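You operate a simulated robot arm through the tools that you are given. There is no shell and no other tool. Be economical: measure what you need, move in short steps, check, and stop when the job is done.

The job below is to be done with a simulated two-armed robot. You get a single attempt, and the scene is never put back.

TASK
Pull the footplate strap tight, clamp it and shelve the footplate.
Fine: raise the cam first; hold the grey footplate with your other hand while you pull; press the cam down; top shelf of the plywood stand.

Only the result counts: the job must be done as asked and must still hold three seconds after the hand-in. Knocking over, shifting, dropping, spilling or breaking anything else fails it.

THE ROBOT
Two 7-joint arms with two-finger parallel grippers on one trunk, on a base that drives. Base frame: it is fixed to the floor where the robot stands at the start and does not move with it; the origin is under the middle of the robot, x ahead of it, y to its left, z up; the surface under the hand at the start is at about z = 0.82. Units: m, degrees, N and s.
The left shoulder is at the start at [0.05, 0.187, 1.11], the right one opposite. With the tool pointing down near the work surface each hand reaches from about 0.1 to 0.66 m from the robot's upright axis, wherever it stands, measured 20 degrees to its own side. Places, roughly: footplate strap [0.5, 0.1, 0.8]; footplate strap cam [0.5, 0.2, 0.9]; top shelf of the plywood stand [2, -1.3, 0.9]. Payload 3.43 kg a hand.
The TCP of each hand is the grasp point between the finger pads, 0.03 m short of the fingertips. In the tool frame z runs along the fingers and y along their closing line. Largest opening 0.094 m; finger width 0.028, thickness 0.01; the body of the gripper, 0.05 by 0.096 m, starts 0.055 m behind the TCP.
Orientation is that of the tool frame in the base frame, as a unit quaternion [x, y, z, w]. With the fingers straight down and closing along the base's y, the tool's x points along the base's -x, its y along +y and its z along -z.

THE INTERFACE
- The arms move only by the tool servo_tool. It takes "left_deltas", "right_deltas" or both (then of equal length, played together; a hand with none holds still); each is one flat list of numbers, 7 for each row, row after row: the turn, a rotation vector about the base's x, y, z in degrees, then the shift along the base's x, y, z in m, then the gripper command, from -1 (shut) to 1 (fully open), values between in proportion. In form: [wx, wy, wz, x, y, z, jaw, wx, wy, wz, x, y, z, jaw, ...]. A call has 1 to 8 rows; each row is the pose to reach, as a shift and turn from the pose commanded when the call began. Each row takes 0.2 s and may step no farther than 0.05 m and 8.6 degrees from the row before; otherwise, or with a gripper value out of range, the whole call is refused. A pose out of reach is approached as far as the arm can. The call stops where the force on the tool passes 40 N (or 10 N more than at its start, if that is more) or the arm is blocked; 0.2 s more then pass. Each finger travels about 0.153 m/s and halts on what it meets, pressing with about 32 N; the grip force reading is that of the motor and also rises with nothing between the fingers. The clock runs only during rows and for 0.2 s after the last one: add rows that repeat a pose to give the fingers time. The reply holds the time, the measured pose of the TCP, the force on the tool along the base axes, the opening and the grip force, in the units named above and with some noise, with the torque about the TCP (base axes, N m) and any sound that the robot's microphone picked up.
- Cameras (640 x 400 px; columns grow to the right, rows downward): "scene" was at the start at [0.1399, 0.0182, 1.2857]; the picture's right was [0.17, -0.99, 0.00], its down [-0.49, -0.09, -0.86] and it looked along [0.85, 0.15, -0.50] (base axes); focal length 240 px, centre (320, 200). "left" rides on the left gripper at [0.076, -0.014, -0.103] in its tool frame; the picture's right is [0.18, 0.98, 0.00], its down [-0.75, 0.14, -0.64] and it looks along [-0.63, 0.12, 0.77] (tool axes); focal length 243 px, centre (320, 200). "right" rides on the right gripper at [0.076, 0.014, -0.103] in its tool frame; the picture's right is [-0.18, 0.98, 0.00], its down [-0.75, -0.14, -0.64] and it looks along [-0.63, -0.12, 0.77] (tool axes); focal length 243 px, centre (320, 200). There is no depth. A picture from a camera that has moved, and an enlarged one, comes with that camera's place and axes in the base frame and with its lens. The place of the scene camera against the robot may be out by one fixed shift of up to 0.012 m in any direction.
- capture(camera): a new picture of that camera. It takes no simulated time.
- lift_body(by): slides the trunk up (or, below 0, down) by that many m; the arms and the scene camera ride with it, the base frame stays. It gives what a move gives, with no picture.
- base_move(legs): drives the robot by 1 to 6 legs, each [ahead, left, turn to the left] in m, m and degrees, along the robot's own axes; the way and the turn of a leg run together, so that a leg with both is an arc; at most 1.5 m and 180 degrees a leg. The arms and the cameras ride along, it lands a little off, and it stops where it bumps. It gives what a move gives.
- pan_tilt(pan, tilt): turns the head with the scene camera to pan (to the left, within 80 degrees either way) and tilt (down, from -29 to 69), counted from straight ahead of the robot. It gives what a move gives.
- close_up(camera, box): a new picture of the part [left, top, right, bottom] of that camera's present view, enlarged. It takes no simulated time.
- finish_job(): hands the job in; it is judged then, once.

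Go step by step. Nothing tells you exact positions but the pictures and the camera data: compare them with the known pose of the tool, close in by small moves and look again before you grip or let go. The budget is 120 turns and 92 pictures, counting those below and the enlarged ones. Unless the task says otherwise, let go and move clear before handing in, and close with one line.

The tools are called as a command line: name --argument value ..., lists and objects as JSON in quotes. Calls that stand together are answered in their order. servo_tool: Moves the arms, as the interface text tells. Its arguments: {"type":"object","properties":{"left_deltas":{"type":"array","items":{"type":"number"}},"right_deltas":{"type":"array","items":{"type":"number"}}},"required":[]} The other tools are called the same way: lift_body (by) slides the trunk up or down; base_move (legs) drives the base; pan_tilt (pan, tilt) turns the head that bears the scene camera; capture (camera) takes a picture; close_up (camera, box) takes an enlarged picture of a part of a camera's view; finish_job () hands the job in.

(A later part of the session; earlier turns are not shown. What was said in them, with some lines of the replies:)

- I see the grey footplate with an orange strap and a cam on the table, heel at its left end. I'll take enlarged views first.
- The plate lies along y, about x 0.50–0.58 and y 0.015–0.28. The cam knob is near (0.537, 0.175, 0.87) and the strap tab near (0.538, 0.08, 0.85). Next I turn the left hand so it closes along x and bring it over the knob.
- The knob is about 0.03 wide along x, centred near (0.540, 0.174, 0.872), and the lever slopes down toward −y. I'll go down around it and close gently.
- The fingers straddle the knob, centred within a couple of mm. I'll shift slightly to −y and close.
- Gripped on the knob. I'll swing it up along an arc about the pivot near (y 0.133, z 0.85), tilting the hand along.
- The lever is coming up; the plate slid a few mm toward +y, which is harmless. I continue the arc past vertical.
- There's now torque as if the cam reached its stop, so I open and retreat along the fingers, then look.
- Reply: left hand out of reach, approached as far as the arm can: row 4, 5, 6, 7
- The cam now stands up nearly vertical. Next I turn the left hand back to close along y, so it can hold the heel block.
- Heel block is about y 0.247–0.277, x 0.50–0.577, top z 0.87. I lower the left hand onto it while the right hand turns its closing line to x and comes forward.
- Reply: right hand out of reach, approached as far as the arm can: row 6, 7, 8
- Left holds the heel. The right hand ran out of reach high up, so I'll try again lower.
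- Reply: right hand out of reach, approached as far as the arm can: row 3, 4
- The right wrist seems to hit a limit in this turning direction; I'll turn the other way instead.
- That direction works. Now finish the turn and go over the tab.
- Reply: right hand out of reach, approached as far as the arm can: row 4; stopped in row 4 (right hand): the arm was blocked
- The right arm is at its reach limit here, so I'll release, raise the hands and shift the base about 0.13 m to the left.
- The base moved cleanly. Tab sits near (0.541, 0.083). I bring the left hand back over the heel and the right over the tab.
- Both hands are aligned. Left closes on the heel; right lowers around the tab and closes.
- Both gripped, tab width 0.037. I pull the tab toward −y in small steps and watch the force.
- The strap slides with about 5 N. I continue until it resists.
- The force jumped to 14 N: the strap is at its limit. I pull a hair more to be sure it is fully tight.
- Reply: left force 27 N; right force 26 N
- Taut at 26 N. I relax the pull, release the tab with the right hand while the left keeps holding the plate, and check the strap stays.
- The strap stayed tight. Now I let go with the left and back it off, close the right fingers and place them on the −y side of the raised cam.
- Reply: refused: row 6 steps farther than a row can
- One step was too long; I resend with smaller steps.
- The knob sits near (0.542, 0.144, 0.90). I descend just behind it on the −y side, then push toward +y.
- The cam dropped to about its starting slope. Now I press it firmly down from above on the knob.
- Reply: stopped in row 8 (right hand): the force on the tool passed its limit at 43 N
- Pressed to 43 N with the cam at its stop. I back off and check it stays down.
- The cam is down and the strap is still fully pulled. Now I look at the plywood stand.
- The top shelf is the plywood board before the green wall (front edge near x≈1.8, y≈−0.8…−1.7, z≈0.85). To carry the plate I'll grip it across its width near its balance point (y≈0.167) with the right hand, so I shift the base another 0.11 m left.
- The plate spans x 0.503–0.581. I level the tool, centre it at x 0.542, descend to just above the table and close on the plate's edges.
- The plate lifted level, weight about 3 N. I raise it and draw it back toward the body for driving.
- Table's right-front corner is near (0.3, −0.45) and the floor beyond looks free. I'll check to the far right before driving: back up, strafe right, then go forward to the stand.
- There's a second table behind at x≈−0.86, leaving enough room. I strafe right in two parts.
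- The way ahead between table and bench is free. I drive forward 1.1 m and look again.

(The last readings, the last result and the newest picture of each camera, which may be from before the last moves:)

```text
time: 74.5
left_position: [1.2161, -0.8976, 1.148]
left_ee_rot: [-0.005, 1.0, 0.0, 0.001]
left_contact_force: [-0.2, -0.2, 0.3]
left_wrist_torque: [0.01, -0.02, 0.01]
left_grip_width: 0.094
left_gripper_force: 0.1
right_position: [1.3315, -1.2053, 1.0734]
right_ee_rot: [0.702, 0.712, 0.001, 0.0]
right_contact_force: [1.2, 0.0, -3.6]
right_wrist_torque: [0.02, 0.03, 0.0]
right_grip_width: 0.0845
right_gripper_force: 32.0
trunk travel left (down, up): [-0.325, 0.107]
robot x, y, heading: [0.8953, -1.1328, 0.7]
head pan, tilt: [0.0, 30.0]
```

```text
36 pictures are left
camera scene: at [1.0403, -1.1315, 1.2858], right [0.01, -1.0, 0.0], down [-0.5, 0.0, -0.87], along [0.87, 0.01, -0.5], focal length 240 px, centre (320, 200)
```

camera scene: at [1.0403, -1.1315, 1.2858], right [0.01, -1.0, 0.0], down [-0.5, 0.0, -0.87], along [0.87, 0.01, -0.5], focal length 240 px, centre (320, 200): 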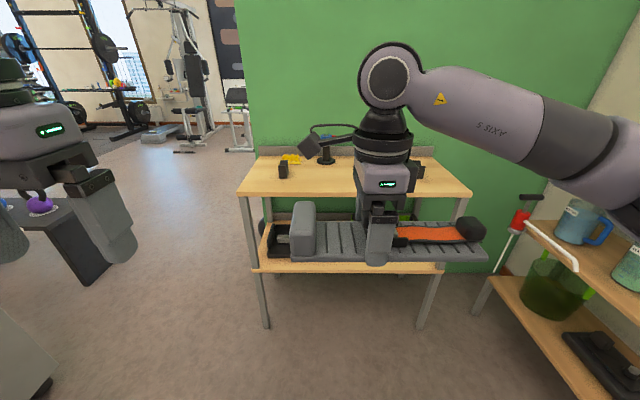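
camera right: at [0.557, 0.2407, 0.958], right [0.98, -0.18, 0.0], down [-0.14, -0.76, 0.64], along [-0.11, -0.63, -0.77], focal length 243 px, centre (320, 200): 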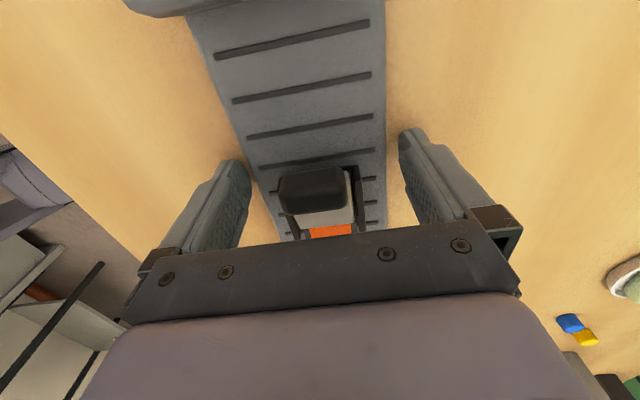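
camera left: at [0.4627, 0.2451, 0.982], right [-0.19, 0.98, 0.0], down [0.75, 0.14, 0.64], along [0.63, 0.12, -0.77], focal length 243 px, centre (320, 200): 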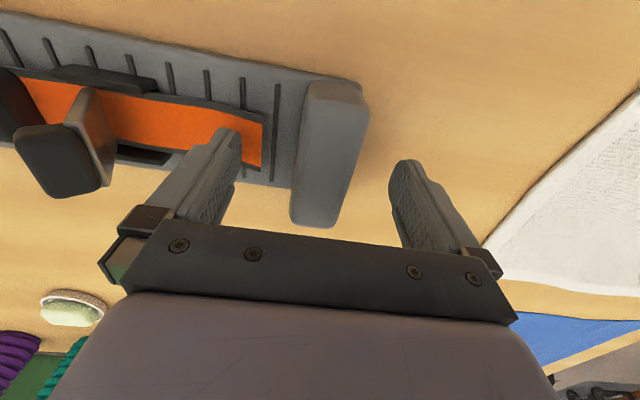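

The top shelf spans about x 1.85–2.27, y −0.81…−1.70, z≈0.855. The free spot is y −1.0…−1.5, between the black blocks. I drive on so the plate comes over it.

base_move --legs '[[0.3, -0.045, 0], [0.22, 0, -0.7]]'

pan_tilt --pan 0 --tilt 38

capture --camera "scene"

capture --camera "right"

capture --camera "left"

```text
time: 77.9
left_position: [1.7355, -0.9461, 1.1476]
left_ee_rot: [0.002, 1.0, 0.001, -0.001]
left_contact_force: [0.1, 0.9, -0.4]
left_wrist_torque: [0.02, 0.01, -0.02]
left_grip_width: 0.0938
left_gripper_force: 0.1
right_position: [1.8464, -1.2555, 1.0738]
right_ee_rot: [0.708, 0.706, 0.001, -0.001]
right_contact_force: [-0.6, 0.6, -3.4]
right_wrist_torque: [0.03, 0.0, 0.0]
right_grip_width: 0.0844
right_gripper_force: 32.1
trunk travel left (down, up): [-0.325, 0.107]
robot x, y, heading: [1.4171, -1.1804, -0.4]
head pan, tilt: [0.0, 30.0]
```

```text
time: 78.5
left_position: [1.7349, -0.9464, 1.1473]
left_ee_rot: [0.003, 1.0, 0.0, 0.001]
left_contact_force: [-0.8, 1.2, 0.0]
left_wrist_torque: [-0.03, 0.01, -0.01]
left_grip_width: 0.094
left_gripper_force: 0.0
right_position: [1.8473, -1.2556, 1.0743]
right_ee_rot: [0.708, 0.706, 0.0, -0.001]
right_contact_force: [0.5, -0.1, -3.7]
right_wrist_torque: [0.02, -0.01, 0.02]
right_grip_width: 0.0848
right_gripper_force: 32.7
trunk travel left (down, up): [-0.325, 0.107]
robot x, y, heading: [1.4177, -1.1806, -0.6]
head pan, tilt: [0.0, 38.0]
```

```text
35 pictures are left
camera scene: at [1.5529, -1.1774, 1.2736], right [-0.01, -1.0, 0.0], down [-0.62, 0.0, -0.79], along [0.79, -0.01, -0.62], focal length 240 px, centre (320, 200)
```

scene: 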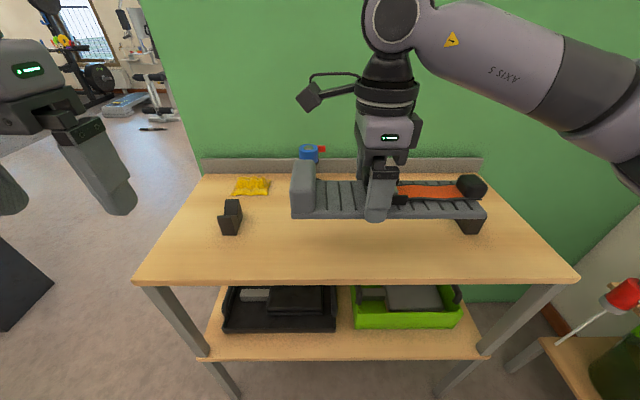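

```text
34 pictures are left
camera right: at [1.8617, -1.1801, 1.1761], right [0.98, -0.19, 0.0], down [-0.14, -0.75, 0.64], along [-0.12, -0.63, -0.77], focal length 243 px, centre (320, 200)
```

right: 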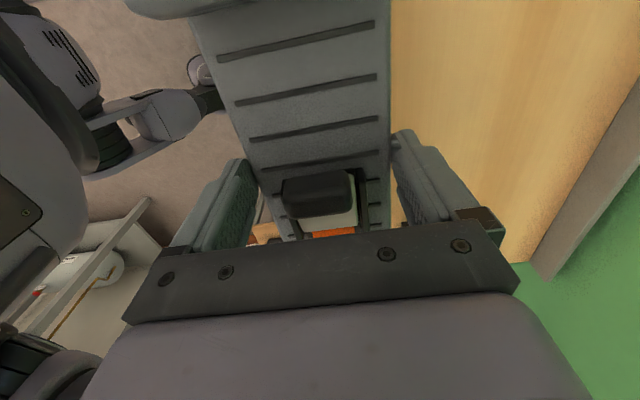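

```text
33 pictures are left
camera left: at [1.6594, -0.9606, 1.2508], right [-0.18, 0.98, 0.0], down [0.75, 0.14, 0.64], along [0.63, 0.11, -0.77], focal length 243 px, centre (320, 200)
```

left: 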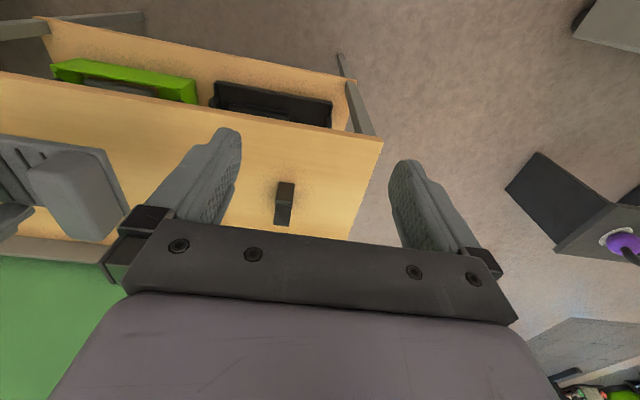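

The spot is clear. I move forward 0.11 m over the shelf and lower to just above it.

servo_tool --right_deltas '[0, 0, 0, 0.03, 0, 0, -1, 0, 0, 0, 0.06, 0, -0.01, -1, 0, 0, 0, 0.09, 0, -0.03, -1, 0, 0, 0, 0.11, 0, -0.06, -1, 0, 0, 0, 0.11, 0, -0.09, -1, 0, 0, 0, 0.11, 0, -0.12, -1, 0, 0, 0, 0.11, 0, -0.145, -1, 0, 0, 0, 0.11, 0, -0.16, -1]'

capture --camera "scene"

capture --camera "right"

```text
time: 80.3
left_position: [1.7357, -0.9457, 1.1495]
left_ee_rot: [0.003, 1.0, 0.0, 0.001]
left_contact_force: [0.2, -0.4, -0.1]
left_wrist_torque: [0.0, -0.02, 0.02]
left_grip_width: 0.0943
left_gripper_force: 0.1
right_position: [1.9539, -1.2545, 0.9128]
right_ee_rot: [0.708, 0.706, 0.0, 0.0]
right_contact_force: [-0.9, 0.2, -3.2]
right_wrist_torque: [0.04, 0.0, 0.05]
right_grip_width: 0.0842
right_gripper_force: 32.0
trunk travel left (down, up): [-0.325, 0.107]
robot x, y, heading: [1.42, -1.1781, -0.4]
head pan, tilt: [0.0, 38.0]
```

```text
32 pictures are left
camera scene: at [1.5531, -1.1774, 1.2735], right [-0.01, -1.0, 0.0], down [-0.62, 0.0, -0.79], along [0.79, -0.01, -0.62], focal length 240 px, centre (320, 200)
```

scene: 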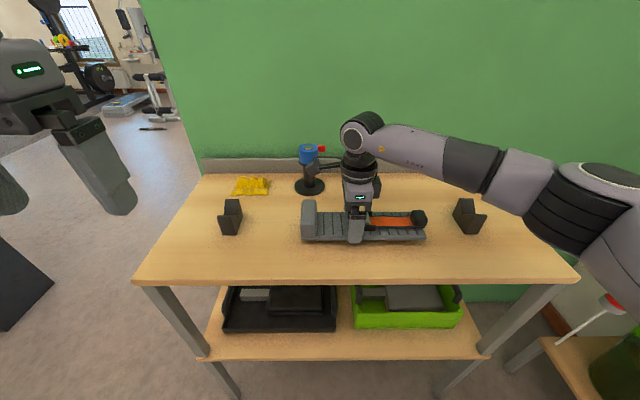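

```text
31 pictures are left
camera right: at [1.9686, -1.18, 1.0158], right [0.98, -0.19, 0.0], down [-0.14, -0.75, 0.64], along [-0.12, -0.63, -0.77], focal length 243 px, centre (320, 200)
```

right: 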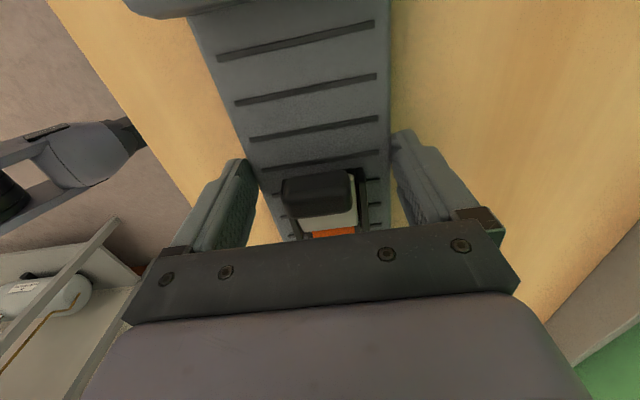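

Well within the shelf and clear of everything. I lower slowly until touch.

servo_tool --right_deltas '[0, 0, 0, 0, 0, -0.005, -1, 0, 0, 0, 0, 0, -0.01, -1, 0, 0, 0, 0, 0, -0.015, -1, 0, 0, 0, 0, 0, -0.02, -1, 0, 0, 0, 0, 0, -0.024, -1]'

close_up --camera "scene" --box '[280, 180, 450, 270]'

```text
time: 81.5
left_position: [1.7337, -0.9454, 1.1493]
left_ee_rot: [0.003, 1.0, 0.0, 0.002]
left_contact_force: [-0.8, -0.9, -0.8]
left_wrist_torque: [-0.04, 0.0, 0.0]
left_grip_width: 0.0941
left_gripper_force: 0.1
right_position: [1.9554, -1.2564, 0.8938]
right_ee_rot: [0.708, 0.706, 0.002, 0.002]
right_contact_force: [-2.2, -2.3, 16.2]
right_wrist_torque: [-0.57, 0.57, 0.04]
right_grip_width: 0.0848
right_gripper_force: 31.9
trunk travel left (down, up): [-0.325, 0.107]
robot x, y, heading: [1.4187, -1.1808, -0.5]
head pan, tilt: [0.0, 38.0]
```

```text
3.76 times, centred on (365, 225) of scene
camera zoom: at [1.5513, -1.1774, 1.2742], right [-0.01, -1.0, 0.0], down [-0.61, 0.0, -0.79], along [0.79, -0.01, -0.61], focal length 904 px, centre (151, 106)
```

zoom: 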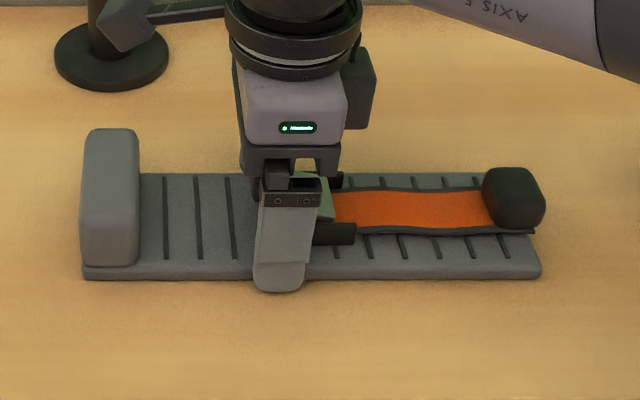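

It's down on the shelf (z≈0.86). I ease the pressure, open and lift straight up.

servo_tool --right_deltas '[0, 0, 0, 0, 0, 0.003, -1, 0, 0, 0, 0, 0, 0.004, 0.9, 0, 0, 0, 0, 0, 0.004, 1, 0, 0, 0, 0, 0, 0.004, 1, 0, 0, 0, 0, 0, 0.02, 1, 0, 0, 0, 0, 0, 0.05, 1, 0, 0, 0, 0, 0, 0.09, 1, 0, 0, 0, 0, 0, 0.13, 1]'

capture --camera "scene"

close_up --camera "scene" --box '[280, 180, 450, 270]'

```text
time: 83.3
left_position: [1.7344, -0.9455, 1.1487]
left_ee_rot: [0.003, 1.0, 0.0, 0.001]
left_contact_force: [0.8, -0.9, -0.1]
left_wrist_torque: [0.02, -0.02, 0.03]
left_grip_width: 0.0941
left_gripper_force: 0.1
right_position: [1.9545, -1.2549, 1.0208]
right_ee_rot: [0.708, 0.706, 0.0, -0.001]
right_contact_force: [0.1, -0.7, -0.1]
right_wrist_torque: [0.03, 0.02, -0.01]
right_grip_width: 0.0939
right_gripper_force: 0.2
trunk travel left (down, up): [-0.325, 0.107]
robot x, y, heading: [1.4142, -1.179, -0.1]
head pan, tilt: [0.0, 38.0]
```

```text
29 pictures are left
camera scene: at [1.5524, -1.1772, 1.2736], right [-0.01, -1.0, 0.0], down [-0.62, 0.0, -0.79], along [0.79, -0.01, -0.62], focal length 240 px, centre (320, 200)
```

scene: 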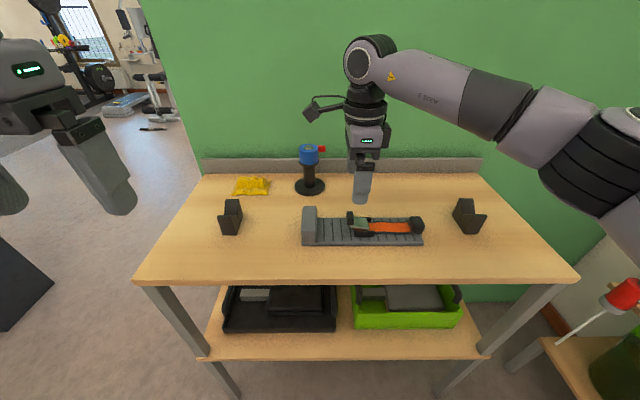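

```text
3.76 times, centred on (365, 225) of scene
camera zoom: at [1.5524, -1.1772, 1.2736], right [-0.01, -1.0, 0.0], down [-0.62, 0.0, -0.79], along [0.79, -0.01, -0.62], focal length 904 px, centre (151, 106)
```

zoom: 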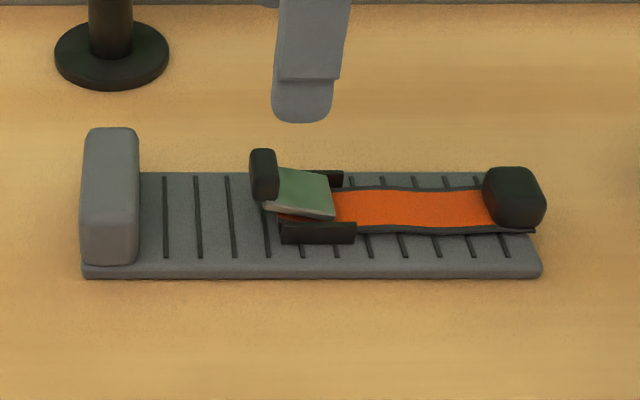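

The footplate rests flat on the top shelf, with the cam down and the strap still tight. I draw the hand well clear and hand in.

servo_tool --right_deltas '[0, 0, 0, 0, 0, 0.03, 1, 0, 0, 0, -0.04, 0, 0.06, 1, 0, 0, 0, -0.08, 0, 0.06, 1, 0, 0, 0, -0.12, 0, 0.06, 1]'

finish_job

```text
time: 84.3
left_position: [1.7351, -0.9464, 1.1488]
left_ee_rot: [0.002, 1.0, 0.0, 0.001]
left_contact_force: [0.1, 0.4, 0.0]
left_wrist_torque: [-0.01, -0.01, -0.02]
left_grip_width: 0.094
left_gripper_force: 0.1
right_position: [1.8367, -1.2539, 1.0816]
right_ee_rot: [0.709, 0.706, 0.0, 0.0]
right_contact_force: [1.0, -0.8, 0.6]
right_wrist_torque: [0.01, 0.01, -0.02]
right_grip_width: 0.0938
right_gripper_force: 0.0
trunk travel left (down, up): [-0.325, 0.107]
robot x, y, heading: [1.4156, -1.1791, -0.4]
head pan, tilt: [0.0, 38.0]
```

```text
The job is handed in.
```

I pulled the strap to its stop (26 N), pressed the cam down until it would go no further, and set the footplate flat on the top shelf of the plywood stand, then handed the job in.
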